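You operate a simulated robot arm through the tools that you are given. There is no shell and no other tool. Be economical: measure what you need, move in short steps, check, and stop when the job is done.

Carry out the task below with a simulated two-armed robot. There is one attempt and no reset: what you move stays moved.

JOB
Take the lid off the white tin and lay it down on the top of the small wooden bench. Close the bottom steel drawer. Close the desk drawer. Put the card that says "mixed" from the top of the wooden bench on the lower shelf of the disc rack and the card labelled "kernels" on the second board from the bottom of the tall shelf. Push the wooden drawer one shut. Pull the tool drawer open. The order is free. Set down upright: card.

The check looks at the end state, three seconds after you hand in, the way a careful person would. Anything else that was tipped, shoved, dropped, spilled or broken makes it a failure. A push-on lid holds only when it is set on centred and level and pressed home; a screw cap is set on level and turned clockwise until tight.

ROBOT AND FRAMES
Two 7-joint arms with two-finger parallel grippers on one trunk, on a base that drives. Base frame: it is fixed to the floor where the robot stands at the start and does not move with it; the origin is under the middle of the robot, x ahead of it, y to its left, z up; the surface under the hand at the start is at about z = 820. Lengths are in mm, angles in rad, forces in N, time in s.
The left shoulder is at the start at [62, 198, 1104], the right one opposite. With the tool pointing down near the work surface each hand reaches from about 300 to 720 mm from the robot's upright axis, wherever it stands, measured 20 degrees to its own side. Places, roughly: bottom steel drawer [-1100, -1300, 200]; card [-1750, 2750, 750]; desk drawer [-3200, 3400, 800]; lower shelf of the disc rack [-1700, 700, 500]; second board of the tall shelf [-1300, 700, 600]; tool drawer [-3500, 500, 300]; white tin (9x9x10 cm) [500, 0, 900]; wooden drawer one [-1100, 1600, 700]. Payload 1.57 kg a hand.
The tool frame of a hand sits at the grasp point between the pads (the TCP): z along the fingers, y along the line on which they close. The tips reach 30 mm beyond it. The gripper opens to 110 mm. The fingers are 24 mm wide and 12 mm thick; the gripper's body (48 by 112 mm) begins 78 mm behind the TCP.
Orientation is told as [roll, pitch, yaw] about the base's x, y, z axes, in that order, counted from this pose: with the fingers straight down and closing along the base's y, the tool's x points along the base's -x, its y along +y and its z along -z.

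CONTROLS
- The arms move only by the tool send_rows. It takes "left_rows", "right_rows" or both (then of equal length, played together; a hand with none holds still); each is a list of rows, each an object (a shift or turn left out is 0, a gripper value left out holds the last) with "dr": the turn, a rotation vector about the tool's x, y, z in rad, a list of three; "translation": the shift along the tool's x, y, z in mm, a list of three; "gripper": the gripper command, from -1 (shut) to 1 (fully open), values between in proportion. In form: [{"dr": [rx, ry, rz], "translation": [tx, ty, tz], "gripper": gripper}, ...]. A call has 1 to 20 rows; each row shifts and turns the commanded pose from where the row before left it, along the tool's axes as they then stand. Each row takes 0.2 s and may step no farther than 50 mm and 0.15 rad from the row before; otherwise, or with a gripper value out of range, the whole call is refused. Where a pose cannot be reached the arm comes as near as it can. A force on the tool above 40 N (or 10 N above the force at the start of the call, whichever is more), or a blocked arm, ends the call early, and 0.2 s more pass. The fingers move at their own pace (about 72 mm/s each) and stop on an object; they squeeze with about 28 N. The grip force told is the motor's: it shows also when the fingers shut on nothing. Time passes only in rows, and 0.2 s behind the last, so rows that do not move let the fingers close. It gives the time, the measured TCP pose, the force on the tool (base axes), the opening and the grip force at its end, in the units of the frame above (readings bear some noise), with the torque about the TCP (base axes, N m) and any sound that the robot's microphone picked up.
- Cameras (640 x 400 px; columns grow to the right, rows downward): "scene" is now at [102.5, 8, 1676.3]; the picture's right is [0.10, -0.99, 0.00], its down [-0.84, -0.09, -0.53] and it looks along [0.53, 0.06, -0.85] (base axes); focal length 260 px, centre (320, 200). "left" rides on the left gripper at [70, -16, -141] in its tool frame; the picture's right is [0.23, 0.97, 0.00], its down [-0.85, 0.20, -0.48] and it looks along [-0.47, 0.11, 0.88] (tool axes); focal length 222 px, centre (320, 200). "right" rides on the right gripper at [70, 16, -141] in its tool frame; the picture's right is [-0.23, 0.97, 0.00], its down [-0.85, -0.20, -0.48] and it looks along [-0.47, -0.11, 0.88] (tool axes); focal length 222 px, centre (320, 200). There is no depth. A picture from a camera that has moved, and an enlarged one, comes with that camera's place and axes in the base frame and with its lens.
- snapshot(camera): a new picture of that camera. It takes no simulated time.
- slide_trunk(by): slides the trunk up (or, below 0, down) by that many mm; the arms and the scene camera ride with it, the base frame stays. It gives what a move gives, with no picture.
- base_move(legs): drives the robot by 1 to 6 legs, each [ahead, left, turn to the left] in mm, mm and rad, along the robot's own axes; the way and the turn of a leg run together, so that a leg with both is an arc; at most 1500 mm and 3.142 rad a leg. The arms and the cameras ride along, it lands a little off, and it stops where it bumps. It gives what a move gives.
- pan_tilt(pan, tilt): turns the head with the scene camera to pan (to the left, within 1.501 rad either way) and tilt (down, from -0.506 to 1.204), counted from straight ahead of the robot. It gives what a move gives.
- inspect(camera, box): a new picture of the part [left, top, right, bottom] of that camera's present view, enlarged. It takes no simulated time.
- close_job(): hands the job in; it is judged then, once.

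Work in short steps. Places have to be worked out from the pictures, the camera data and where the tool is seen: move nearer, look again, correct. Check each grasp and each placing, and mend what went wrong. You have 165 turns and 138 pictures in all, those below and enlarged ones among them. Open the grippers and draw the arms clear of the work before you hand the job in, unless the task says otherwise; then end with one line.

The tools are called after "Request:" by a JSON object that holds its "fn" and its "kwargs". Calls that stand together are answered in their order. send_rows: Moves the arms, as the interface text tells. Its arguments: {"type":"object","properties":{"left_rows":{"type":"array","items":{"type":"object","properties":{"dr":{"type":"array","items":{"type":"number"}},"translation":{"type":"array","items":{"type":"number"}},"gripper":{"type":"number"}}}},"right_rows":{"type":"array","items":{"type":"object","properties":{"dr":{"type":"array","items":{"type":"number"}},"translation":{"type":"array","items":{"type":"number"}},"gripper":{"type":"number"}}}}},"required":[]} The other tools are called the same way: slide_trunk (by) slides the trunk up or down; base_move (legs) drives the base; pan_tilt (pan, tilt) turns the head that bears the scene camera; snapshot (camera) takes a picture; inspect (camera, box) takes an enlarged picture of a part of a camera's view; close_job () hands the job in.

At the start:

```text
time_s: 0.0
left_ee_pos: [422.8, 295.2, 1160.5]
left_orientation: [0.0, 0.002, 0.0]
left_wrist_force: [0.1, 0.3, 0.1]
left_ft_torque: [0.01, 0.0, -0.05]
left_opening: 110.1
left_grasp_force: 0.2
right_ee_pos: [376.0, -58.6, 1190.6]
right_orientation: [-0.001, 0.001, 0.0]
right_wrist_force: [-0.5, 0.5, 0.1]
right_ft_torque: [-0.02, 0.02, -0.03]
right_opening: 110.1
right_grasp_force: 0.1
trunk travel left (down, up): [-700.0, 290.0]
robot x, y, heading: [-1.8, 0.1, 0.001]
head pan, tilt: [0.105, 1.009]
```

scene: 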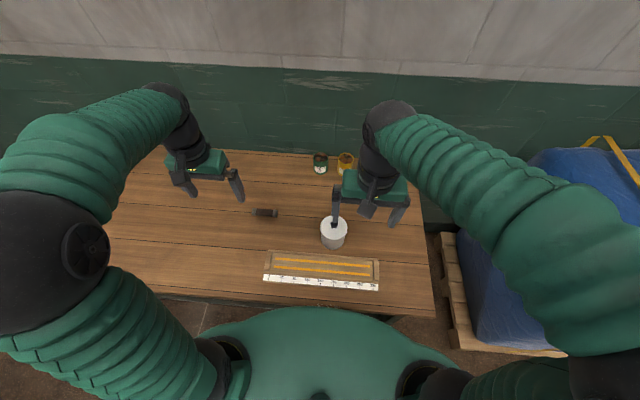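
right: 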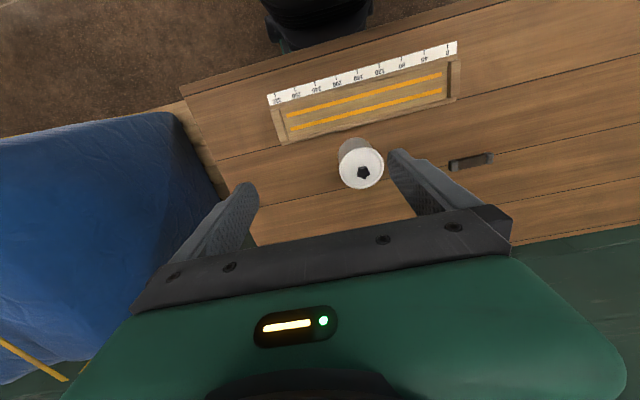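
left: 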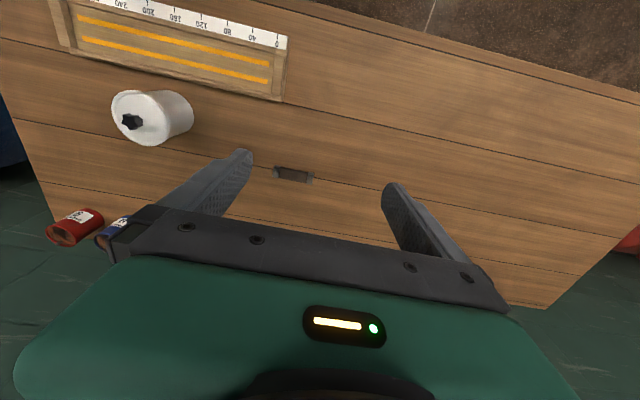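

I start by looking closely at the tin's lid and at the surroundings.

Request:
{"fn": "inspect", "kwargs": {"camera": "right", "box": [280, 100, 440, 200]}}

Request:
{"fn": "inspect", "kwargs": {"camera": "scene", "box": [240, 140, 440, 300]}}

```text
4.00 times, centred on (360, 150) of right
camera zoom: at [307.4, -41.9, 1331.4], right [0.23, 0.97, 0.0], down [0.86, -0.2, 0.48], along [0.47, -0.11, -0.88], focal length 888 px, centre (160, 400)
```

zoom: 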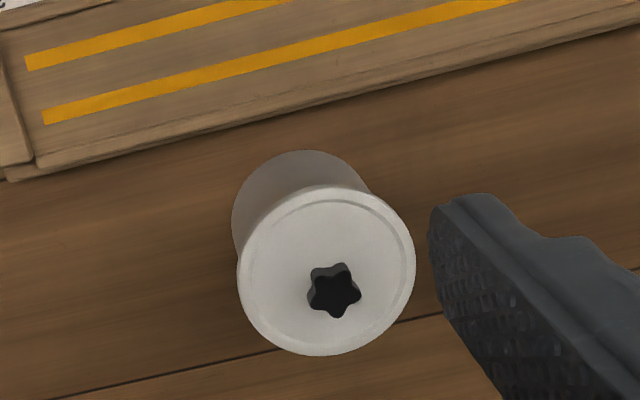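

```text
2.50 times, centred on (340, 220) of scene
camera zoom: at [102.5, 8.0, 1676.3], right [0.1, -0.99, 0.0], down [-0.84, -0.09, -0.53], along [0.53, 0.06, -0.85], focal length 650 px, centre (270, 150)
```

zoom: 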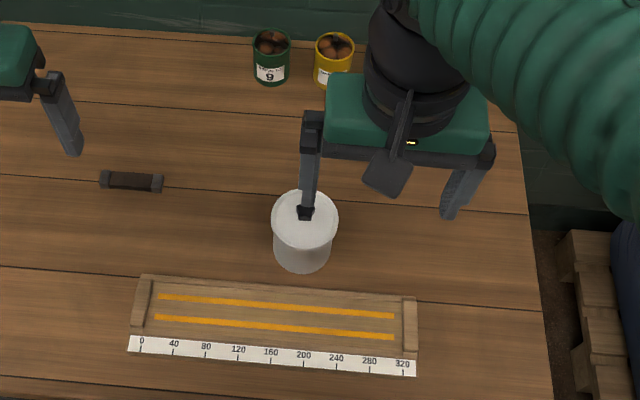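

The lid has a small black star knob. Before acting I look around the room.

Request:
{"fn": "pan_tilt", "kwargs": {"pan": 1.5, "tilt": 0.35}}

Request:
{"fn": "snapshot", "kwargs": {"camera": "scene"}}

Request:
{"fn": "pan_tilt", "kwargs": {"pan": -1.5, "tilt": 0.35}}

Request:
{"fn": "snapshot", "kwargs": {"camera": "scene"}}

```text
time_s: 1.5
left_ee_pos: [423.1, 294.1, 1160.6]
left_orientation: [0.0, 0.001, -0.001]
left_wrist_force: [0.5, -0.6, 0.5]
left_ft_torque: [0.02, -0.01, 0.0]
left_opening: 110.1
left_grasp_force: 0.1
right_ee_pos: [375.0, -57.7, 1190.9]
right_orientation: [-0.001, 0.001, 0.0]
right_wrist_force: [-0.4, 0.5, 0.2]
right_ft_torque: [0.03, -0.01, -0.03]
right_opening: 110.2
right_grasp_force: 0.1
trunk travel left (down, up): [-700.0, 290.0]
robot x, y, heading: [2.4, -0.6, -0.001]
head pan, tilt: [1.499, 0.351]
```

```text
132 pictures are left
camera scene: at [40.5, 93.8, 1731.7], right [1.0, -0.07, 0.0], down [-0.03, -0.34, -0.94], along [0.07, 0.94, -0.34], focal length 260 px, centre (320, 200)
```

scene: 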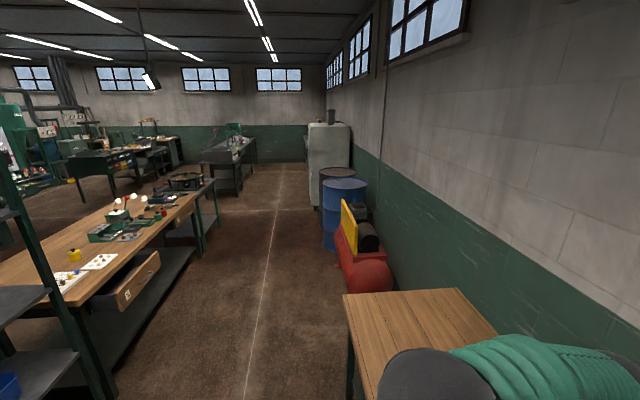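

```text
time_s: 4.1
left_ee_pos: [421.5, 294.9, 1160.2]
left_orientation: [0.0, 0.0, 0.0]
left_wrist_force: [0.2, 0.0, -0.2]
left_ft_torque: [-0.02, 0.02, 0.03]
left_opening: 110.3
left_grasp_force: 0.1
right_ee_pos: [375.3, -58.4, 1189.3]
right_orientation: [-0.004, 0.0, 0.0]
right_wrist_force: [0.2, 0.0, 0.2]
right_ft_torque: [-0.01, -0.02, 0.01]
right_opening: 110.0
right_grasp_force: 0.1
trunk travel left (down, up): [-700.0, 290.0]
robot x, y, heading: [1.9, -4.7, 0.001]
head pan, tilt: [-1.499, 0.351]
```

```text
131 pictures are left
camera scene: at [40.5, -92.1, 1731.9], right [-1.0, -0.07, 0.0], down [-0.03, 0.34, -0.94], along [0.07, -0.94, -0.34], focal length 260 px, centre (320, 200)
```

scene: 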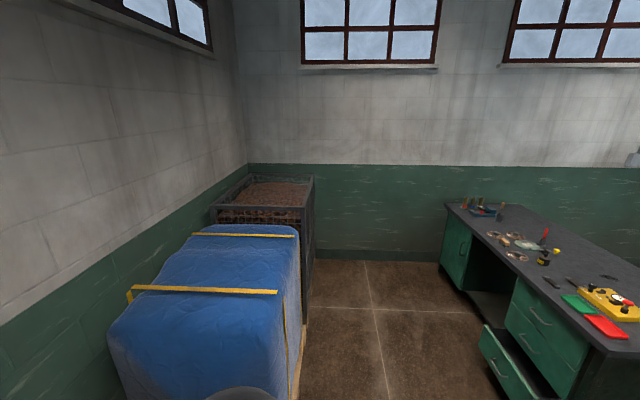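

I see a small wooden bench here (the one with the tin), a long wooden bench to the left, and the steel desk to the right. I back off and turn to see the rest of the room before deciding which bench is "the small one".

Request:
{"fn": "base_move", "kwargs": {"legs": [[-250, 0, 0], [0, 0, 3.1]]}}

Request:
{"fn": "pan_tilt", "kwargs": {"pan": 0, "tilt": 0.35}}

Request:
{"fn": "snapshot", "kwargs": {"camera": "scene"}}

Request:
{"fn": "pan_tilt", "kwargs": {"pan": -0.9, "tilt": 0.35}}

Request:
{"fn": "snapshot", "kwargs": {"camera": "scene"}}

Request:
{"fn": "pan_tilt", "kwargs": {"pan": 0.9, "tilt": 0.35}}

Request:
{"fn": "snapshot", "kwargs": {"camera": "scene"}}

```text
time_s: 13.2
left_ee_pos: [-687.2, -280.1, 1160.7]
left_orientation: [0.0, -0.001, 3.105]
left_wrist_force: [0.7, 0.6, 0.2]
left_ft_torque: [0.03, -0.01, 0.0]
left_opening: 110.4
left_grasp_force: 0.0
right_ee_pos: [-627.9, 73.0, 1191.1]
right_orientation: [-0.001, 0.001, 3.104]
right_wrist_force: [0.5, -0.5, -0.9]
right_ft_torque: [0.02, -0.02, 0.0]
right_opening: 109.8
right_grasp_force: 0.0
trunk travel left (down, up): [-700.0, 290.0]
robot x, y, heading: [-254.2, 0.5, 3.108]
head pan, tilt: [-1.499, 0.351]
```

```text
time_s: 14.8
left_ee_pos: [-686.5, -279.1, 1160.8]
left_orientation: [0.001, -0.001, 3.105]
left_wrist_force: [-0.7, -0.5, 0.6]
left_ft_torque: [0.0, -0.02, 0.02]
left_opening: 110.3
left_grasp_force: 0.0
right_ee_pos: [-627.4, 72.8, 1190.1]
right_orientation: [-0.001, 0.001, 3.105]
right_wrist_force: [0.3, -0.3, 0.8]
right_ft_torque: [-0.03, 0.0, -0.02]
right_opening: 110.1
right_grasp_force: 0.0
trunk travel left (down, up): [-700.0, 290.0]
robot x, y, heading: [-257.4, 0.6, 3.105]
head pan, tilt: [0.0, 0.351]
```

```text
130 pictures are left
camera scene: at [-378.9, 3.1, 1731.7], right [0.04, 1.0, 0.0], down [0.34, -0.01, -0.94], along [-0.94, 0.04, -0.35], focal length 260 px, centre (320, 200)
```

scene: 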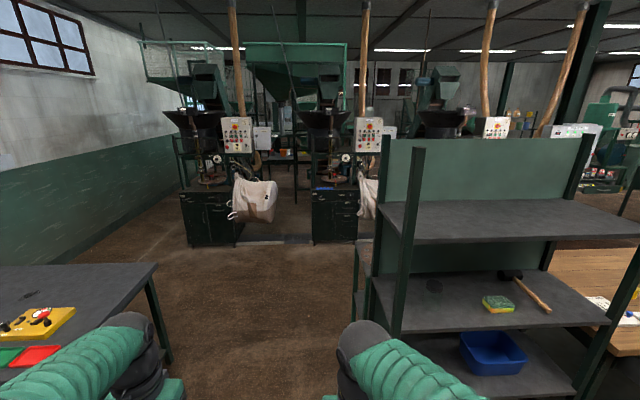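

```text
time_s: 16.0
left_ee_pos: [-685.6, -280.5, 1160.5]
left_orientation: [0.0, -0.001, 3.104]
left_wrist_force: [1.3, -0.2, -0.2]
left_ft_torque: [0.01, -0.01, 0.01]
left_opening: 110.1
left_grasp_force: 0.0
right_ee_pos: [-627.4, 73.1, 1189.9]
right_orientation: [-0.001, 0.0, 3.105]
right_wrist_force: [0.2, 1.0, -0.6]
right_ft_torque: [0.01, 0.0, -0.02]
right_opening: 109.7
right_grasp_force: 0.1
trunk travel left (down, up): [-700.0, 290.0]
robot x, y, heading: [-253.7, 0.6, 3.106]
head pan, tilt: [-0.901, 0.351]
```

```text
129 pictures are left
camera scene: at [-341.0, 74.7, 1731.8], right [0.81, 0.59, 0.0], down [0.21, -0.28, -0.94], along [-0.56, 0.76, -0.34], focal length 260 px, centre (320, 200)
```

scene: 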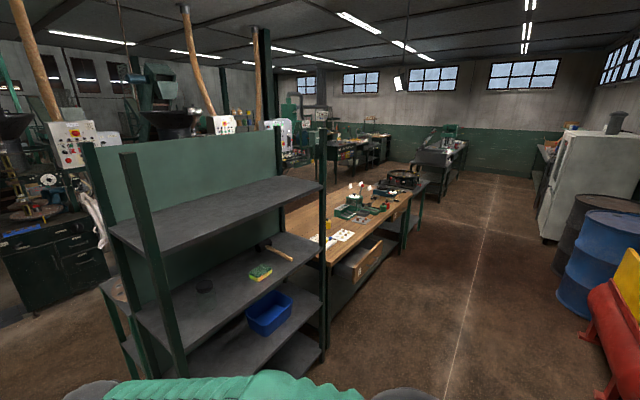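

```text
time_s: 17.8
left_ee_pos: [-686.5, -281.0, 1160.1]
left_orientation: [0.0, -0.001, 3.107]
left_wrist_force: [-0.4, -0.5, 0.6]
left_ft_torque: [0.02, 0.0, 0.0]
left_opening: 109.8
left_grasp_force: 0.1
right_ee_pos: [-626.2, 73.2, 1189.9]
right_orientation: [-0.002, 0.0, 3.105]
right_wrist_force: [0.2, 0.8, -1.5]
right_ft_torque: [-0.01, 0.0, -0.01]
right_opening: 110.1
right_grasp_force: 0.0
trunk travel left (down, up): [-700.0, 290.0]
robot x, y, heading: [-255.7, -0.9, 3.108]
head pan, tilt: [0.901, 0.351]
```

```text
128 pictures are left
camera scene: at [-346.4, -71.2, 1731.7], right [-0.76, 0.65, 0.0], down [0.22, 0.26, -0.94], along [-0.61, -0.71, -0.35], focal length 260 px, centre (320, 200)
```

scene: 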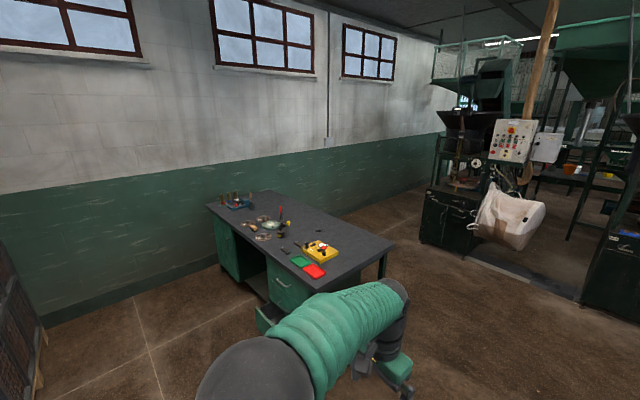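

The tall shelf faces me (front near x≈-1050), the disc rack is behind it, and the steel desk is south with its open bottom drawer on the north face. I drive over in front of the steel desk and face it.

Request:
{"fn": "base_move", "kwargs": {"legs": [[0, 150, 0], [720, 0, 0], [0, 0, 1.605]]}}

Request:
{"fn": "pan_tilt", "kwargs": {"pan": 0, "tilt": 0.8}}

Request:
{"fn": "snapshot", "kwargs": {"camera": "scene"}}

```text
time_s: 26.5
left_ee_pos: [-680.4, -550.2, 1161.7]
left_orientation: [-0.001, -0.001, -1.592]
left_wrist_force: [-0.2, -0.4, 0.0]
left_ft_torque: [0.01, 0.0, 0.03]
left_opening: 110.0
left_grasp_force: 0.1
right_ee_pos: [-1033.5, -496.5, 1190.4]
right_orientation: [-0.002, 0.002, -1.592]
right_wrist_force: [-0.3, -0.3, -0.4]
right_ft_torque: [-0.03, -0.02, -0.01]
right_opening: 109.8
right_grasp_force: 0.2
trunk travel left (down, up): [-700.0, 290.0]
robot x, y, heading: [-966.5, -125.4, -1.591]
head pan, tilt: [0.901, 0.351]
```

```text
time_s: 27.7
left_ee_pos: [-680.4, -549.3, 1161.0]
left_orientation: [0.0, 0.001, -1.59]
left_wrist_force: [0.4, 0.5, 0.3]
left_ft_torque: [0.0, -0.02, -0.01]
left_opening: 109.8
left_grasp_force: 0.0
right_ee_pos: [-1033.5, -496.1, 1191.3]
right_orientation: [-0.003, 0.001, -1.592]
right_wrist_force: [-0.6, -0.8, 0.9]
right_ft_torque: [0.03, 0.02, 0.01]
right_opening: 110.1
right_grasp_force: 0.0
trunk travel left (down, up): [-700.0, 290.0]
robot x, y, heading: [-967.7, -120.4, -1.588]
head pan, tilt: [0.0, 0.799]
```

```text
127 pictures are left
camera scene: at [-966.5, -236.2, 1692.1], right [-1.0, 0.02, 0.0], down [0.01, 0.72, -0.7], along [-0.01, -0.7, -0.72], focal length 260 px, centre (320, 200)
```

scene: 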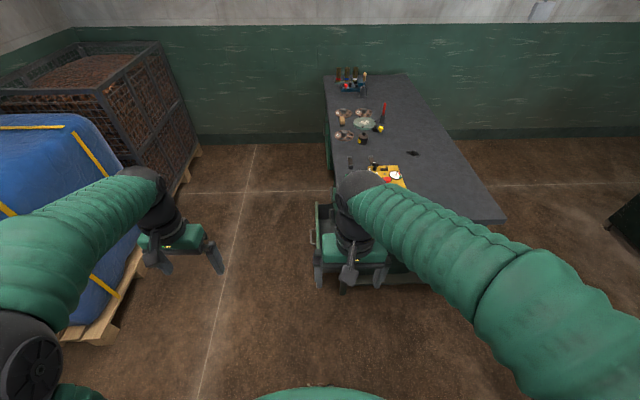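

The steel drawers face east; the bottom one is sticking out at about x≈-940, y≈-1280. I drive to the east of it and face west.

Request:
{"fn": "base_move", "kwargs": {"legs": [[0, 640, 0], [1230, 0, 0], [0, 0, -1.553]]}}

Request:
{"fn": "snapshot", "kwargs": {"camera": "scene"}}

```text
time_s: 41.0
left_ee_pos: [-815.3, -1658.1, 1161.3]
left_orientation: [-0.002, 0.001, 3.09]
left_wrist_force: [-0.5, 0.3, 0.3]
left_ft_torque: [0.02, -0.01, -0.03]
left_opening: 110.1
left_grasp_force: 0.0
right_ee_pos: [-750.5, -1308.1, 1191.4]
right_orientation: [-0.001, 0.0, 3.089]
right_wrist_force: [-0.3, -1.0, 0.5]
right_ft_torque: [0.0, -0.01, 0.0]
right_opening: 110.0
right_grasp_force: 0.0
trunk travel left (down, up): [-700.0, 290.0]
robot x, y, heading: [-380.7, -1383.3, 3.087]
head pan, tilt: [0.0, 0.799]
```

```text
126 pictures are left
camera scene: at [-490.6, -1381.7, 1692.0], right [0.05, 1.0, 0.0], down [0.72, -0.04, -0.7], along [-0.7, 0.04, -0.72], focal length 260 px, centre (320, 200)
```

scene: 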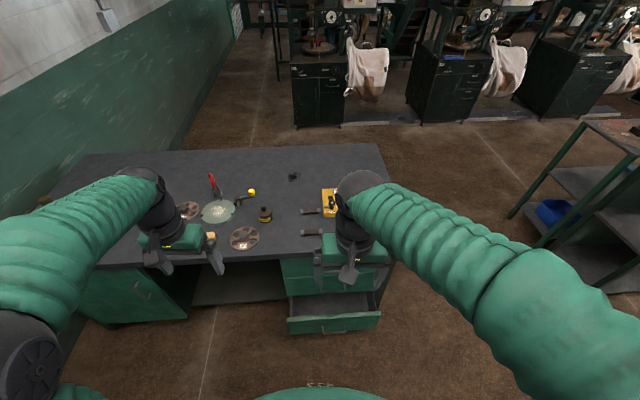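

The drawer is right ahead of the right hand, slightly open. I turn the right tool to point ahead and shut its fingers, then lower the trunk.

Request:
{"fn": "send_rows", "kwargs": {"right_rows": [{"dr": [0, -0.131, 0], "gripper": -1}, {"dr": [0, -0.131, 0]}, {"dr": [0, -0.131, 0]}, {"dr": [0, -0.131, 0]}, {"dr": [0, -0.131, 0]}, {"dr": [0, -0.131, 0]}, {"dr": [0, -0.131, 0]}, {"dr": [0, -0.131, 0]}, {"dr": [0, -0.131, 0]}, {"dr": [0, -0.131, 0]}, {"dr": [0, -0.131, 0]}, {"dr": [0, -0.131, 0]}]}}

Request:
{"fn": "slide_trunk", "kwargs": {"by": -600}}

Request:
{"fn": "pan_tilt", "kwargs": {"pan": 0, "tilt": 1.0}}

Request:
{"fn": "snapshot", "kwargs": {"camera": "scene"}}

Request:
{"fn": "snapshot", "kwargs": {"camera": "right"}}

```text
time_s: 43.6
left_ee_pos: [-814.4, -1660.2, 1157.8]
left_orientation: [-0.002, 0.0, 3.087]
left_wrist_force: [-0.1, 0.5, 0.4]
left_ft_torque: [0.0, 0.01, 0.02]
left_opening: 109.9
left_grasp_force: 0.1
right_ee_pos: [-808.3, -1378.9, 1216.1]
right_orientation: [2.636, -1.555, 0.451]
right_wrist_force: [-0.3, -0.7, -0.4]
right_ft_torque: [-0.03, -0.03, 0.0]
right_opening: 0.0
right_grasp_force: 21.8
right hand out of reach, approached as far as the arm can: row 5, 6, 7, 8, 9, 10, 11, 12
trunk travel left (down, up): [-700.0, 290.0]
robot x, y, heading: [-377.1, -1387.8, 3.088]
head pan, tilt: [0.0, 0.799]
```

```text
refused: -600 is not a number from -400 to 400
```

```text
time_s: 44.4
left_ee_pos: [-814.4, -1659.3, 1161.5]
left_orientation: [-0.001, -0.001, 3.089]
left_wrist_force: [0.4, 0.2, 0.6]
left_ft_torque: [-0.02, 0.0, 0.01]
left_opening: 109.9
left_grasp_force: 0.0
right_ee_pos: [-807.4, -1378.4, 1219.0]
right_orientation: [2.576, -1.558, 0.513]
right_wrist_force: [-0.1, 0.0, -0.9]
right_ft_torque: [0.0, 0.02, 0.0]
right_opening: 0.0
right_grasp_force: 21.0
trunk travel left (down, up): [-700.0, 290.0]
robot x, y, heading: [-380.2, -1385.0, 3.085]
head pan, tilt: [0.0, 1.0]
```

```text
125 pictures are left
camera scene: at [-479.3, -1382.6, 1676.5], right [0.05, 1.0, 0.0], down [0.84, -0.04, -0.54], along [-0.54, 0.03, -0.84], focal length 260 px, centre (320, 200)
```

scene: 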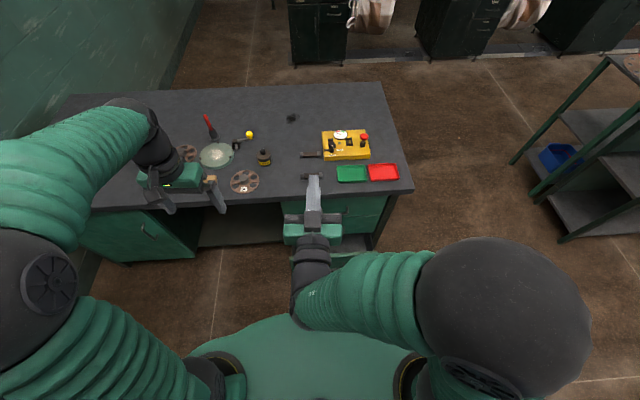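

```text
124 pictures are left
camera right: at [-667.6, -1402.4, 1146.9], right [-0.05, -0.97, 0.23], down [0.5, 0.18, 0.85], along [-0.86, 0.16, 0.48], focal length 222 px, centre (320, 200)
```

right: 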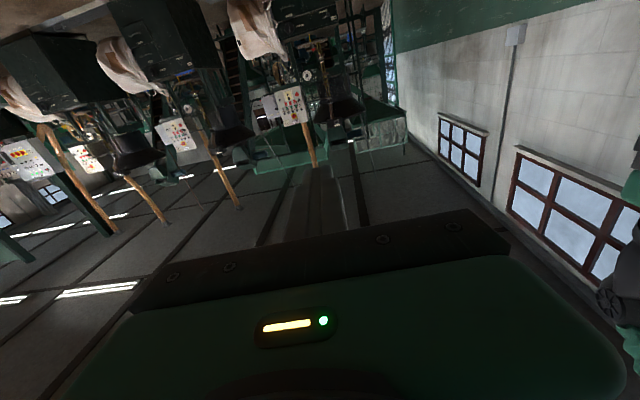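

The right tool now points ahead. I lower the trunk in two moves; both hands are still well east of the desk edge.

Request:
{"fn": "slide_trunk", "kwargs": {"by": -400}}

Request:
{"fn": "slide_trunk", "kwargs": {"by": -290}}

Request:
{"fn": "snapshot", "kwargs": {"camera": "scene"}}

Request:
{"fn": "snapshot", "kwargs": {"camera": "left"}}

```text
time_s: 45.9
left_ee_pos: [-813.6, -1659.3, 1058.9]
left_orientation: [0.0, -0.002, 3.089]
left_wrist_force: [-0.5, -0.5, 0.0]
left_ft_torque: [-0.03, -0.01, 0.0]
left_opening: 109.8
left_grasp_force: 0.0
right_ee_pos: [-850.3, -1373.2, 1207.1]
right_orientation: [2.199, -1.283, 0.783]
right_wrist_force: [-0.5, -0.5, -0.4]
right_ft_torque: [0.0, 0.01, 0.05]
right_opening: 0.0
right_grasp_force: 21.5
trunk travel left (down, up): [-598.0, 392.0]
robot x, y, heading: [-380.2, -1387.2, 3.086]
head pan, tilt: [0.0, 1.0]
stopped: the arm was blocked; the commanded pose is now the measured one
```

```text
time_s: 46.9
left_ee_pos: [-812.7, -1659.5, 1017.8]
left_orientation: [0.0, -0.002, 3.089]
left_wrist_force: [0.0, -0.5, 0.5]
left_ft_torque: [0.03, 0.03, -0.01]
left_opening: 109.9
left_grasp_force: 0.1
right_ee_pos: [-869.7, -1374.7, 1268.3]
right_orientation: [2.163, -1.007, 0.773]
right_wrist_force: [1.0, 0.2, -0.7]
right_ft_torque: [0.01, -0.01, -0.01]
right_opening: 0.0
right_grasp_force: 21.8
trunk travel left (down, up): [-554.0, 436.0]
robot x, y, heading: [-378.8, -1389.4, 3.088]
head pan, tilt: [0.0, 1.0]
stopped: the arm was blocked; the commanded pose is now the measured one
```

```text
123 pictures are left
camera scene: at [-479.9, -1382.6, 1532.9], right [0.05, 1.0, 0.0], down [0.84, -0.04, -0.54], along [-0.54, 0.03, -0.84], focal length 260 px, centre (320, 200)
```

scene: 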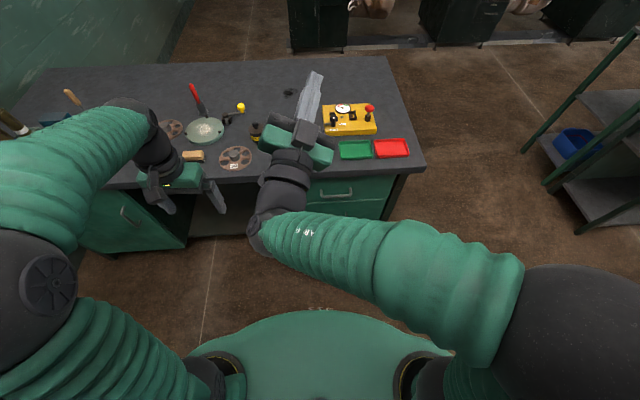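

```text
122 pictures are left
camera left: at [-742.6, -1646.7, 1158.8], right [0.18, -0.98, 0.0], down [-0.86, -0.15, 0.48], along [-0.47, -0.08, -0.88], focal length 222 px, centre (320, 200)
```

left: 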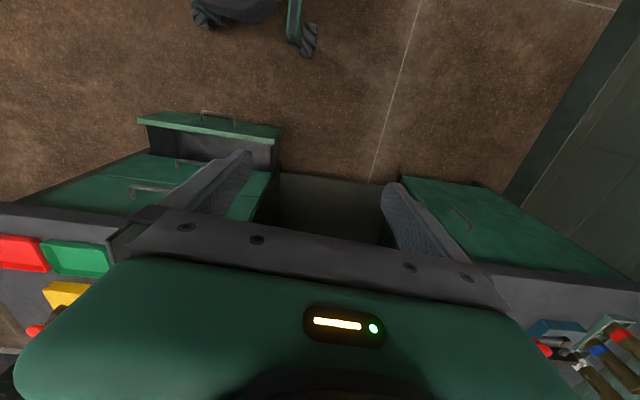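

Lowering made the right elbow catch and pushed its hand up and forward over the desk. I raise the trunk again to free it, then bring the hand back to tool-down.

Request:
{"fn": "slide_trunk", "kwargs": {"by": 146}}

Request:
{"fn": "send_rows", "kwargs": {"right_rows": [{"dr": [0.0137, 0.1354, -0.0373], "translation": [12, -6.6, -8.5]}, {"dr": [0.0137, 0.1354, -0.0373], "translation": [12, -6.6, -8.5]}, {"dr": [0.0137, 0.1354, -0.0373], "translation": [12, -6.6, -8.5]}, {"dr": [0.0137, 0.1354, -0.0373], "translation": [14.9, -5.3, -2.8]}, {"dr": [0.0137, 0.1354, -0.0373], "translation": [14.9, -5.3, -2.8]}, {"dr": [0.0137, 0.1354, -0.0373], "translation": [14.9, -5.3, -2.8]}, {"dr": [0.0137, 0.1354, -0.0373], "translation": [15.2, -3.6, 3.8]}, {"dr": [0.0137, 0.1354, -0.0373], "translation": [15.2, -3.6, 3.8]}, {"dr": [0.0137, 0.1354, -0.0373], "translation": [15.2, -3.6, 3.8]}, {"dr": [0.0137, 0.1354, -0.0373], "translation": [12.8, -1.7, 9.6]}, {"dr": [0.0137, 0.1354, -0.0373], "translation": [12.8, -1.7, 9.6]}, {"dr": [0.0137, 0.1354, -0.0373], "translation": [12.8, -1.7, 9.6]}, {"dr": [0.0137, 0.1354, -0.0373], "translation": [9, 0, 13]}, {"dr": [0.0137, 0.1354, -0.0373], "translation": [9, 0, 13]}]}}

Request:
{"fn": "snapshot", "kwargs": {"camera": "scene"}}

```text
time_s: 48.6
left_ee_pos: [-810.9, -1659.7, 1161.6]
left_orientation: [-0.001, -0.002, 3.089]
left_wrist_force: [-0.8, 0.0, 1.4]
left_ft_torque: [0.0, 0.0, -0.01]
left_opening: 110.0
left_grasp_force: 0.0
right_ee_pos: [-865.1, -1378.6, 1405.7]
right_orientation: [2.167, -1.023, 0.782]
right_wrist_force: [-0.6, -0.4, -0.5]
right_ft_torque: [0.01, 0.02, -0.02]
right_opening: 0.1
right_grasp_force: 21.4
trunk travel left (down, up): [-700.0, 290.0]
robot x, y, heading: [-378.8, -1386.3, 3.088]
head pan, tilt: [0.0, 1.0]
```

```text
time_s: 51.6
left_ee_pos: [-814.6, -1659.6, 1160.3]
left_orientation: [-0.001, 0.0, 3.088]
left_wrist_force: [-0.2, -0.2, 0.0]
left_ft_torque: [0.01, 0.0, 0.0]
left_opening: 110.3
left_grasp_force: 0.0
right_ee_pos: [-781.3, -1381.0, 1199.3]
right_orientation: [-0.014, 0.011, -3.127]
right_wrist_force: [0.3, -0.8, -0.5]
right_ft_torque: [-0.02, -0.05, 0.01]
right_opening: 0.2
right_grasp_force: 21.5
trunk travel left (down, up): [-700.0, 290.0]
robot x, y, heading: [-380.0, -1387.8, 3.092]
head pan, tilt: [0.0, 1.0]
```

```text
121 pictures are left
camera scene: at [-482.3, -1382.8, 1676.7], right [0.05, 1.0, 0.0], down [0.84, -0.04, -0.54], along [-0.54, 0.03, -0.84], focal length 260 px, centre (320, 200)
```

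scene: 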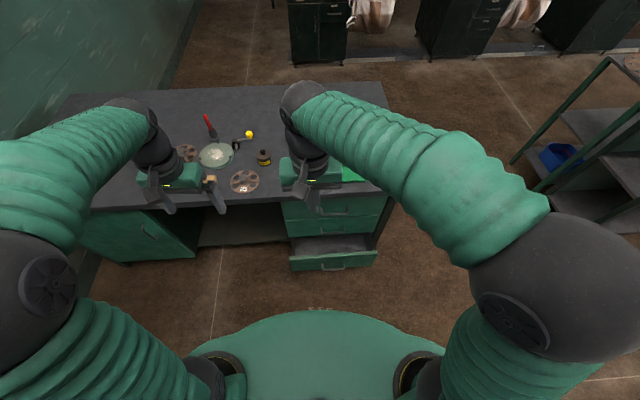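

The right hand is back to normal. I lower the trunk now with the tool down.

Request:
{"fn": "slide_trunk", "kwargs": {"by": -400}}

Request:
{"fn": "slide_trunk", "kwargs": {"by": -200}}

Request:
{"fn": "snapshot", "kwargs": {"camera": "right"}}

```text
time_s: 55.4
left_ee_pos: [-811.4, -1658.8, 762.4]
left_orientation: [0.0, -0.002, 3.088]
left_wrist_force: [0.9, 0.3, 0.1]
left_ft_torque: [0.0, -0.01, 0.02]
left_opening: 110.1
left_grasp_force: 0.0
right_ee_pos: [-780.0, -1380.2, 800.1]
right_orientation: [-0.014, 0.007, -3.127]
right_wrist_force: [-0.4, 0.1, -0.1]
right_ft_torque: [-0.01, 0.01, 0.03]
right_opening: 0.2
right_grasp_force: 21.5
trunk travel left (down, up): [-300.0, 690.0]
robot x, y, heading: [-374.7, -1388.5, 3.09]
head pan, tilt: [0.0, 1.0]
```

```text
time_s: 57.6
left_ee_pos: [-813.1, -1658.5, 562.0]
left_orientation: [-0.001, -0.002, 3.09]
left_wrist_force: [0.6, 0.0, -0.2]
left_ft_torque: [0.02, -0.02, 0.02]
left_opening: 110.2
left_grasp_force: 0.0
right_ee_pos: [-779.7, -1380.4, 600.1]
right_orientation: [-0.013, 0.008, -3.128]
right_wrist_force: [0.4, 0.5, 0.0]
right_ft_torque: [0.01, 0.02, -0.03]
right_opening: 0.0
right_grasp_force: 21.3
trunk travel left (down, up): [-100.0, 890.0]
robot x, y, heading: [-376.8, -1383.1, 3.09]
head pan, tilt: [0.0, 1.0]
```

```text
120 pictures are left
camera right: at [-710.4, -1397.1, 741.3], right [-0.21, -0.98, -0.01], down [-0.86, 0.18, 0.47], along [-0.46, 0.11, -0.88], focal length 222 px, centre (320, 200)
```

right: 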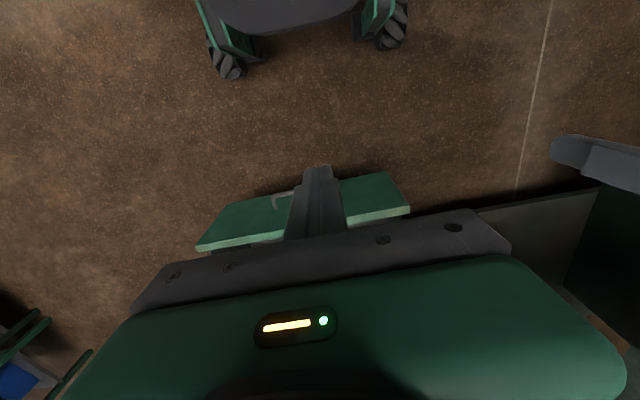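

From two views I place the open drawer's front at x≈-990, y -1520..-1040, z≈110..335, handle near its middle. My hand was too close to the body to point ahead, so I back the base 150 mm, lower the trunk a bit more, then swing the tool forward while reaching out.

Request:
{"fn": "base_move", "kwargs": {"legs": [[-150, 0, 0]]}}

Request:
{"fn": "slide_trunk", "kwargs": {"by": -90}}

Request:
{"fn": "send_rows", "kwargs": {"right_rows": [{"translation": [0, -33, 0]}, {"translation": [0, -33, 0]}, {"translation": [0, -33, 0]}, {"dr": [0, -0.131, 0], "translation": [-17.5, 0, 20.4]}, {"dr": [0, -0.131, 0], "translation": [-14.7, 0, 22.5]}, {"dr": [0, -0.131, 0], "translation": [-11.7, 0, 24.2]}, {"dr": [0, -0.131, 0], "translation": [-8.4, 0, 25.5]}, {"dr": [0, -0.131, 0], "translation": [-5, 0, 26.4]}, {"dr": [0, -0.131, 0], "translation": [-1.3, 0, 26.9]}, {"dr": [0, -0.131, 0], "translation": [2.2, 0, 26.8]}, {"dr": [0, -0.131, 0], "translation": [5.6, 0, 26.3]}, {"dr": [0, -0.131, 0], "translation": [9, 0, 25.4]}, {"dr": [0, -0.131, 0], "translation": [12.2, 0, 23.9]}, {"dr": [0, -0.131, 0], "translation": [15.2, 0, 22.1]}, {"dr": [0, -0.131, 0], "translation": [18, 0, 20]}]}}

Request:
{"fn": "snapshot", "kwargs": {"camera": "scene"}}

```text
time_s: 59.0
left_ee_pos: [-665.3, -1666.3, 561.9]
left_orientation: [0.0, -0.002, 3.087]
left_wrist_force: [0.4, 0.2, 1.0]
left_ft_torque: [0.03, 0.03, -0.01]
left_opening: 110.0
left_grasp_force: 0.1
right_ee_pos: [-633.3, -1387.6, 598.5]
right_orientation: [-0.013, 0.009, -3.129]
right_wrist_force: [0.4, -1.0, -0.6]
right_ft_torque: [0.0, 0.03, 0.0]
right_opening: 0.0
right_grasp_force: 21.6
trunk travel left (down, up): [-100.0, 890.0]
robot x, y, heading: [-230.0, -1391.7, 3.084]
head pan, tilt: [0.0, 1.0]
```

```text
time_s: 60.2
left_ee_pos: [-665.5, -1665.4, 471.7]
left_orientation: [0.0, -0.003, 3.085]
left_wrist_force: [0.3, -0.1, -0.1]
left_ft_torque: [0.02, 0.0, -0.02]
left_opening: 109.9
left_grasp_force: 0.1
right_ee_pos: [-631.5, -1387.0, 510.5]
right_orientation: [-0.013, 0.007, -3.13]
right_wrist_force: [0.2, -0.4, 0.0]
right_ft_torque: [0.04, 0.01, -0.03]
right_opening: 0.0
right_grasp_force: 21.4
trunk travel left (down, up): [-10.0, 980.0]
robot x, y, heading: [-231.9, -1392.9, 3.084]
head pan, tilt: [0.0, 1.0]
```

```text
time_s: 63.4
left_ee_pos: [-664.5, -1665.4, 472.7]
left_orientation: [0.0, -0.003, 3.087]
left_wrist_force: [0.7, 1.0, 1.2]
left_ft_torque: [0.01, -0.04, 0.01]
left_opening: 109.9
left_grasp_force: 0.0
right_ee_pos: [-821.7, -1292.7, 273.2]
right_orientation: [-0.541, -1.495, -2.62]
right_wrist_force: [0.1, 0.2, 0.3]
right_ft_torque: [-0.02, -0.03, -0.01]
right_opening: 0.0
right_grasp_force: 21.6
right hand out of reach, approached as far as the arm can: row 9, 15
trunk travel left (down, up): [-10.0, 980.0]
robot x, y, heading: [-231.4, -1396.5, 3.091]
head pan, tilt: [0.0, 1.0]
```

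```text
119 pictures are left
camera scene: at [-331.6, -1389.2, 986.8], right [0.05, 1.0, 0.0], down [0.84, -0.05, -0.54], along [-0.54, 0.03, -0.84], focal length 260 px, centre (320, 200)
```

scene: 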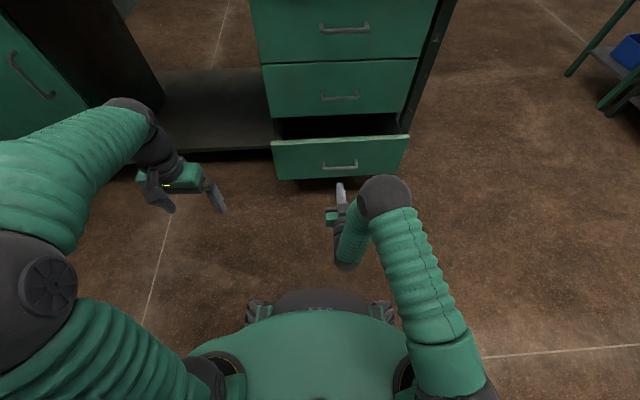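

The fist is lined up with the drawer's middle; the handle sits at z≈238, so I raise the fist to z≈300 and drive the base forward, which pushes the drawer in (closed plane x≈-1100).

Request:
{"fn": "send_rows", "kwargs": {"right_rows": [{"translation": [-15, 0, 0]}, {"translation": [-15, 0, 0]}]}}

Request:
{"fn": "base_move", "kwargs": {"legs": [[190, 0, 0]]}}

Request:
{"fn": "snapshot", "kwargs": {"camera": "scene"}}

```text
time_s: 64.0
left_ee_pos: [-664.4, -1666.3, 472.2]
left_orientation: [0.0, -0.002, 3.086]
left_wrist_force: [0.2, 1.0, -0.7]
left_ft_torque: [-0.01, -0.02, 0.0]
left_opening: 110.2
left_grasp_force: 0.0
right_ee_pos: [-825.3, -1293.8, 301.5]
right_orientation: [-0.491, -1.495, -2.662]
right_wrist_force: [-0.5, 0.1, -0.5]
right_ft_torque: [0.06, -0.02, 0.0]
right_opening: 0.0
right_grasp_force: 21.3
trunk travel left (down, up): [-10.0, 980.0]
robot x, y, heading: [-230.2, -1393.6, 3.085]
head pan, tilt: [0.0, 1.0]
```

```text
time_s: 65.6
left_ee_pos: [-861.3, -1653.9, 471.5]
left_orientation: [-0.001, -0.003, 3.086]
left_wrist_force: [0.7, 0.7, 0.8]
left_ft_torque: [0.01, -0.01, 0.0]
left_opening: 110.2
left_grasp_force: 0.0
right_ee_pos: [-1020.9, -1283.7, 302.4]
right_orientation: [-0.494, -1.496, -2.662]
right_wrist_force: [0.2, -0.4, -0.3]
right_ft_torque: [0.0, -0.03, 0.0]
right_opening: 0.0
right_grasp_force: 21.8
trunk travel left (down, up): [-10.0, 980.0]
robot x, y, heading: [-426.6, -1383.1, 3.086]
head pan, tilt: [0.0, 1.0]
```

```text
118 pictures are left
camera scene: at [-527.4, -1378.3, 986.8], right [0.06, 1.0, 0.0], down [0.84, -0.05, -0.54], along [-0.54, 0.03, -0.84], focal length 260 px, centre (320, 200)
```

scene: 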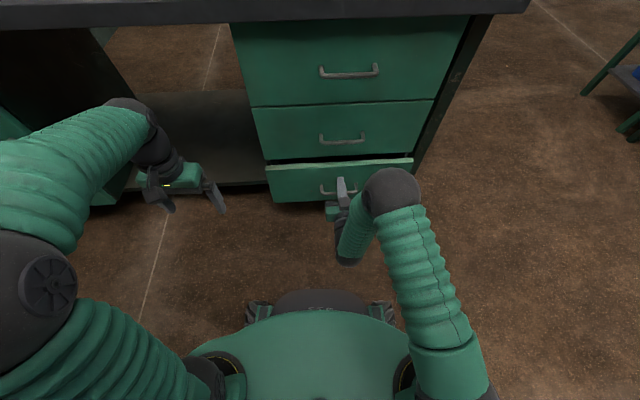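

The drawer is almost in. I push the last bit with the arm so that the force reading shows when it seats.

Request:
{"fn": "send_rows", "kwargs": {"right_rows": [{"translation": [0, 0, 10]}, {"translation": [0, 0, 10]}, {"translation": [0, 0, 10]}, {"translation": [0, 0, 10]}, {"translation": [0, 0, 10]}, {"translation": [0, 0, 10]}, {"translation": [0, 0, 10]}]}}

Request:
{"fn": "snapshot", "kwargs": {"camera": "scene"}}

```text
time_s: 66.7
left_ee_pos: [-858.9, -1654.3, 473.1]
left_orientation: [0.001, -0.004, 3.087]
left_wrist_force: [-0.1, 0.8, -0.2]
left_ft_torque: [-0.02, -0.01, -0.01]
left_opening: 109.9
left_grasp_force: 0.0
right_ee_pos: [-1058.0, -1282.1, 299.3]
right_orientation: [-0.518, -1.496, -2.643]
right_wrist_force: [7.0, 0.0, 4.0]
right_ft_torque: [-0.06, 0.17, 0.05]
right_opening: 0.1
right_grasp_force: 20.9
trunk travel left (down, up): [-10.0, 980.0]
robot x, y, heading: [-425.8, -1380.0, 3.086]
head pan, tilt: [0.0, 1.0]
stopped in row 5 (right hand): the force on the tool passed its limit at 60 N (the readings are from after the stop); the commanded pose is now the measured one
```

```text
117 pictures are left
camera scene: at [-526.2, -1378.2, 987.0], right [0.06, 1.0, 0.0], down [0.84, -0.05, -0.54], along [-0.54, 0.03, -0.84], focal length 260 px, centre (320, 200)
```

scene: 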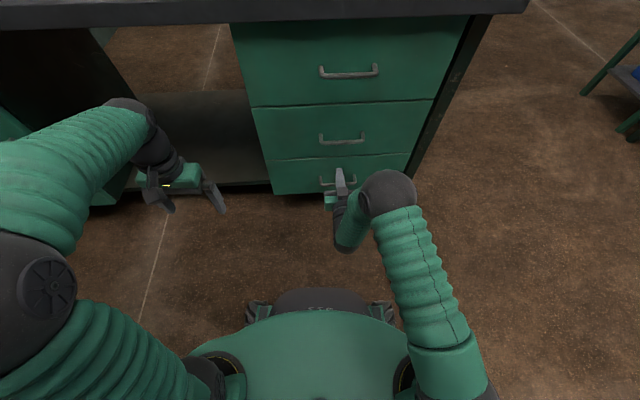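

The bottom steel drawer is flush. I back away, straighten, and drive north along the aisle towards the wooden drawer, raising the trunk to its height.

Request:
{"fn": "base_move", "kwargs": {"legs": [[-210, 0, 0], [0, 0, 0.055], [0, -1500, 0], [0, -1300, 0]]}}

Request:
{"fn": "slide_trunk", "kwargs": {"by": 400}}

Request:
{"fn": "snapshot", "kwargs": {"camera": "scene"}}

```text
time_s: 81.9
left_ee_pos: [-587.4, 1125.8, 472.4]
left_orientation: [-0.001, -0.005, 3.106]
left_wrist_force: [-1.2, 0.9, 0.1]
left_ft_torque: [-0.04, 0.02, 0.0]
left_opening: 110.1
left_grasp_force: 0.0
right_ee_pos: [-793.3, 1493.4, 298.9]
right_orientation: [-0.506, -1.492, -2.634]
right_wrist_force: [-0.4, -0.3, -0.4]
right_ft_torque: [0.0, 0.0, -0.02]
right_opening: 0.1
right_grasp_force: 21.5
trunk travel left (down, up): [-10.0, 980.0]
robot x, y, heading: [-159.3, 1409.6, 3.105]
head pan, tilt: [0.0, 1.0]
```

```text
time_s: 85.8
left_ee_pos: [-586.4, 1125.8, 874.4]
left_orientation: [0.0, -0.005, 3.107]
left_wrist_force: [1.3, -0.1, 1.1]
left_ft_torque: [-0.01, -0.01, -0.01]
left_opening: 110.0
left_grasp_force: 0.2
right_ee_pos: [-793.7, 1493.9, 699.4]
right_orientation: [-0.511, -1.495, -2.627]
right_wrist_force: [-0.1, -0.3, 0.9]
right_ft_torque: [0.01, -0.01, 0.0]
right_opening: 0.0
right_grasp_force: 21.5
trunk travel left (down, up): [-410.0, 580.0]
robot x, y, heading: [-157.6, 1406.2, 3.107]
head pan, tilt: [0.0, 1.0]
```

```text
116 pictures are left
camera scene: at [-260.5, 1408.5, 1386.7], right [0.04, 1.0, 0.0], down [0.84, -0.03, -0.54], along [-0.54, 0.02, -0.84], focal length 260 px, centre (320, 200)
```

scene: 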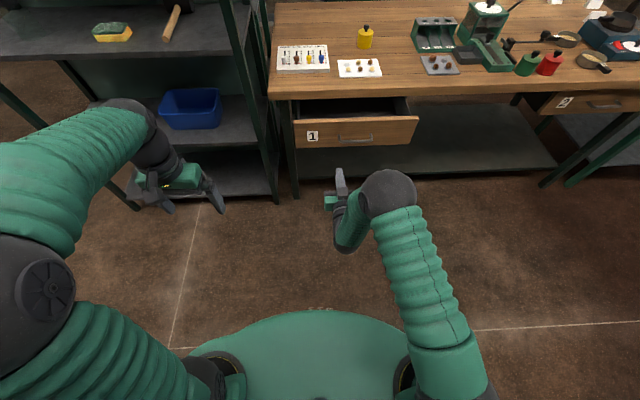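

Drawer one is open, its centre at about y≈1570. I shift right 76 mm and raise the trunk 150 mm to get a second view for depth.

Request:
{"fn": "base_move", "kwargs": {"legs": [[0, -76, 0.03]]}}

Request:
{"fn": "slide_trunk", "kwargs": {"by": 200}}

Request:
{"fn": "snapshot", "kwargs": {"camera": "scene"}}

```text
time_s: 86.8
left_ee_pos: [-575.3, 1169.6, 869.7]
left_orientation: [-0.016, -0.006, 3.139]
left_wrist_force: [1.0, -1.7, -0.3]
left_ft_torque: [0.11, 0.05, 0.02]
left_opening: 110.1
left_grasp_force: 0.1
right_ee_pos: [-794.3, 1532.9, 702.0]
right_orientation: [-0.661, -1.488, -2.447]
right_wrist_force: [0.5, -1.4, 0.2]
right_ft_torque: [0.02, -0.01, -0.14]
right_opening: 0.1
right_grasp_force: 20.7
trunk travel left (down, up): [-410.0, 580.0]
robot x, y, heading: [-162.0, 1479.0, 3.138]
head pan, tilt: [0.0, 1.0]
```

```text
time_s: 89.0
left_ee_pos: [-574.6, 1181.7, 1073.3]
left_orientation: [0.001, -0.007, 3.139]
left_wrist_force: [0.2, 0.3, 0.6]
left_ft_torque: [0.02, -0.04, 0.02]
left_opening: 110.1
left_grasp_force: 0.0
right_ee_pos: [-793.7, 1542.3, 901.8]
right_orientation: [-0.5, -1.498, -2.606]
right_wrist_force: [0.0, -0.8, -0.6]
right_ft_torque: [-0.03, 0.01, 0.01]
right_opening: 0.0
right_grasp_force: 21.0
trunk travel left (down, up): [-610.0, 380.0]
robot x, y, heading: [-158.5, 1474.5, 3.14]
head pan, tilt: [0.0, 1.0]
```

```text
115 pictures are left
camera scene: at [-259.6, 1472.2, 1586.7], right [0.0, 1.0, 0.0], down [0.84, 0.0, -0.54], along [-0.54, 0.0, -0.84], focal length 260 px, centre (320, 200)
```

scene: 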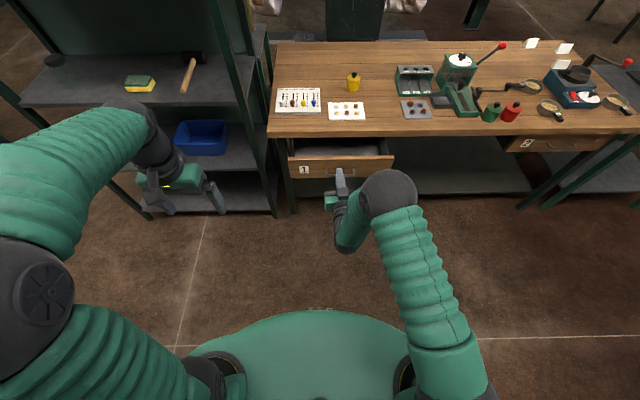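

Cards stand at the bench's far right. The bench top is at z≈745, edge x≈-1185; the drawer panel spans z≈570–705 with the handle near 630. I lower the fist to z≈675 and drive forward to push.

Request:
{"fn": "slide_trunk", "kwargs": {"by": -228}}

Request:
{"fn": "base_move", "kwargs": {"legs": [[170, -20, 0]]}}

Request:
{"fn": "snapshot", "kwargs": {"camera": "scene"}}

```text
time_s: 91.3
left_ee_pos: [-574.9, 1184.3, 845.8]
left_orientation: [0.003, -0.007, 3.139]
left_wrist_force: [0.0, 1.1, -0.1]
left_ft_torque: [0.0, -0.01, -0.01]
left_opening: 110.1
left_grasp_force: 0.0
right_ee_pos: [-793.9, 1544.9, 672.8]
right_orientation: [-0.478, -1.497, -2.63]
right_wrist_force: [-0.2, -0.4, -0.2]
right_ft_torque: [-0.01, 0.03, 0.02]
right_opening: 0.0
right_grasp_force: 21.6
trunk travel left (down, up): [-382.0, 608.0]
robot x, y, heading: [-159.3, 1477.5, 3.14]
head pan, tilt: [0.0, 1.0]
```

```text
time_s: 92.8
left_ee_pos: [-743.5, 1205.7, 845.5]
left_orientation: [0.004, -0.006, 3.14]
left_wrist_force: [0.3, 1.0, -0.6]
left_ft_torque: [0.0, 0.02, 0.03]
left_opening: 109.8
left_grasp_force: 0.1
right_ee_pos: [-962.1, 1566.6, 672.4]
right_orientation: [-0.475, -1.497, -2.632]
right_wrist_force: [-0.1, -0.7, 0.3]
right_ft_torque: [0.06, 0.0, 0.0]
right_opening: 0.2
right_grasp_force: 21.3
trunk travel left (down, up): [-382.0, 608.0]
robot x, y, heading: [-329.2, 1497.0, 3.135]
head pan, tilt: [0.0, 1.0]
```

```text
114 pictures are left
camera scene: at [-427.9, 1497.0, 1358.7], right [0.0, 1.0, 0.0], down [0.84, 0.0, -0.54], along [-0.54, 0.0, -0.84], focal length 260 px, centre (320, 200)
```

scene: 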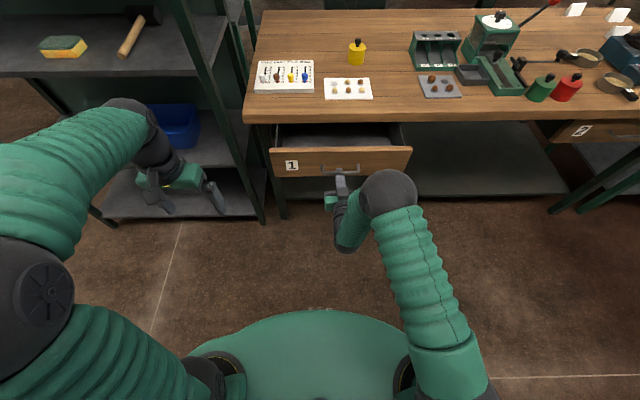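

Still aligned; I drive 100 mm more, then finish with the arm.

Request:
{"fn": "base_move", "kwargs": {"legs": [[100, 0, 0]]}}

Request:
{"fn": "send_rows", "kwargs": {"right_rows": [{"translation": [0, 0, 10]}, {"translation": [0, 0, 10]}, {"translation": [0, 0, 10]}, {"translation": [0, 0, 10]}, {"translation": [0, 0, 10]}, {"translation": [0, 0, 10]}, {"translation": [0, 0, 10]}, {"translation": [0, 0, 10]}, {"translation": [0, 0, 10]}]}}

Request:
{"fn": "snapshot", "kwargs": {"camera": "scene"}}

```text
time_s: 94.0
left_ee_pos: [-842.0, 1208.9, 846.1]
left_orientation: [0.004, -0.006, 3.138]
left_wrist_force: [-0.1, -0.1, 0.3]
left_ft_torque: [-0.01, -0.05, 0.02]
left_opening: 110.1
left_grasp_force: 0.1
right_ee_pos: [-1062.1, 1570.1, 673.0]
right_orientation: [-0.485, -1.5, -2.627]
right_wrist_force: [1.0, 0.1, -3.5]
right_ft_torque: [-0.02, -0.05, 0.0]
right_opening: 0.1
right_grasp_force: 21.2
trunk travel left (down, up): [-382.0, 608.0]
robot x, y, heading: [-424.9, 1496.9, 3.135]
head pan, tilt: [0.0, 1.0]
```

```text
time_s: 95.2
left_ee_pos: [-838.3, 1208.7, 846.7]
left_orientation: [0.003, -0.008, 3.137]
left_wrist_force: [-0.2, -0.2, -1.0]
left_ft_torque: [0.0, -0.07, 0.0]
left_opening: 110.0
left_grasp_force: 0.1
right_ee_pos: [-1108.5, 1566.3, 670.9]
right_orientation: [-0.524, -1.499, -2.592]
right_wrist_force: [21.2, 1.6, 6.6]
right_ft_torque: [-0.11, 0.44, -0.17]
right_opening: 0.0
right_grasp_force: 21.3
trunk travel left (down, up): [-382.0, 608.0]
robot x, y, heading: [-422.7, 1501.5, 3.136]
head pan, tilt: [0.0, 1.0]
stopped in row 6 (right hand): the force on the tool passed its limit at 49 N (the readings are from after the stop); the commanded pose is now the measured one
```

```text
113 pictures are left
camera scene: at [-525.5, 1498.7, 1358.9], right [0.01, 1.0, 0.0], down [0.84, -0.01, -0.54], along [-0.54, 0.0, -0.84], focal length 260 px, centre (320, 200)
```

scene: 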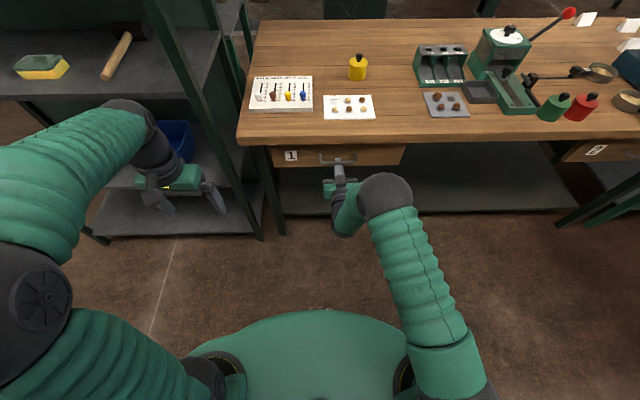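

Drawer one seated (49 N stop, flush like drawer two). I back off, drive north along the bench, and look at the cards and the far end.

Request:
{"fn": "base_move", "kwargs": {"legs": [[-220, 0, 0], [0, -1250, 0]]}}

Request:
{"fn": "slide_trunk", "kwargs": {"by": 300}}

Request:
{"fn": "pan_tilt", "kwargs": {"pan": 0, "tilt": 0.5}}

Request:
{"fn": "snapshot", "kwargs": {"camera": "scene"}}

Request:
{"fn": "inspect", "kwargs": {"camera": "scene", "box": [220, 130, 420, 255]}}

```text
time_s: 102.9
left_ee_pos: [-612.9, 2475.5, 847.4]
left_orientation: [0.0, -0.012, 3.14]
left_wrist_force: [-0.5, -0.4, 0.3]
left_ft_torque: [0.01, -0.01, -0.01]
left_opening: 110.0
left_grasp_force: 0.0
right_ee_pos: [-881.9, 2832.1, 670.7]
right_orientation: [-0.522, -1.497, -2.591]
right_wrist_force: [-0.2, 0.2, -0.3]
right_ft_torque: [0.0, -0.03, 0.02]
right_opening: 0.0
right_grasp_force: 21.5
trunk travel left (down, up): [-382.0, 608.0]
robot x, y, heading: [-194.4, 2766.7, 3.141]
head pan, tilt: [0.0, 1.0]
```

```text
time_s: 105.9
left_ee_pos: [-611.4, 2476.0, 1147.8]
left_orientation: [0.004, -0.011, 3.138]
left_wrist_force: [-0.6, -0.7, -0.7]
left_ft_torque: [0.01, -0.02, 0.02]
left_opening: 110.0
left_grasp_force: 0.0
right_ee_pos: [-881.8, 2831.7, 972.1]
right_orientation: [-0.52, -1.497, -2.596]
right_wrist_force: [-0.2, -0.1, -0.3]
right_ft_torque: [0.01, -0.02, 0.01]
right_opening: 0.0
right_grasp_force: 21.2
trunk travel left (down, up): [-682.0, 308.0]
robot x, y, heading: [-197.1, 2764.9, 3.14]
head pan, tilt: [0.0, 1.0]
```

```text
time_s: 106.9
left_ee_pos: [-612.1, 2475.5, 1149.2]
left_orientation: [0.004, -0.012, 3.141]
left_wrist_force: [-0.4, 0.4, -0.1]
left_ft_torque: [-0.01, -0.01, 0.0]
left_opening: 109.9
left_grasp_force: 0.1
right_ee_pos: [-883.2, 2832.6, 971.1]
right_orientation: [-0.521, -1.499, -2.593]
right_wrist_force: [-0.2, -0.2, 0.5]
right_ft_torque: [0.0, -0.06, 0.0]
right_opening: 0.0
right_grasp_force: 21.4
trunk travel left (down, up): [-682.0, 308.0]
robot x, y, heading: [-196.7, 2766.8, 3.136]
head pan, tilt: [0.0, 0.499]
```

```text
112 pictures are left
camera scene: at [-321.9, 2766.0, 1699.7], right [0.0, 1.0, 0.0], down [0.48, 0.0, -0.88], along [-0.88, 0.0, -0.48], focal length 260 px, centre (320, 200)
```

scene: 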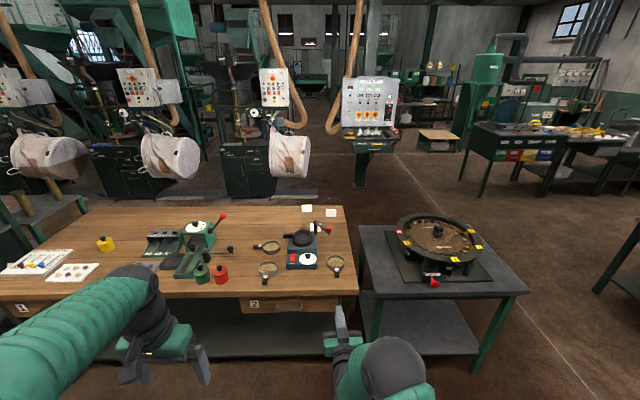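

```text
3.20 times, centred on (320, 192) of scene
camera zoom: at [-321.9, 2766.0, 1699.7], right [0.0, 1.0, 0.0], down [0.48, 0.0, -0.88], along [-0.88, 0.0, -0.48], focal length 832 px, centre (320, 224)
```

zoom: 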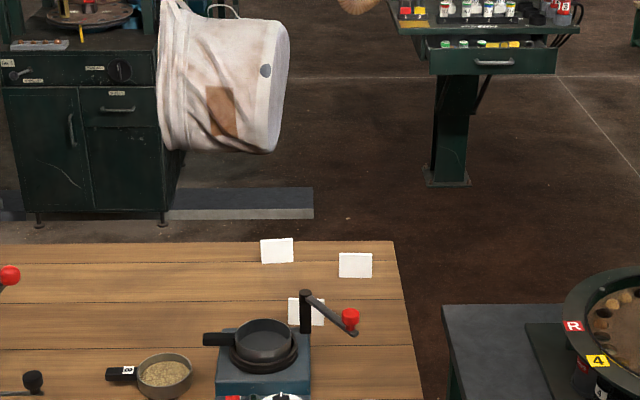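

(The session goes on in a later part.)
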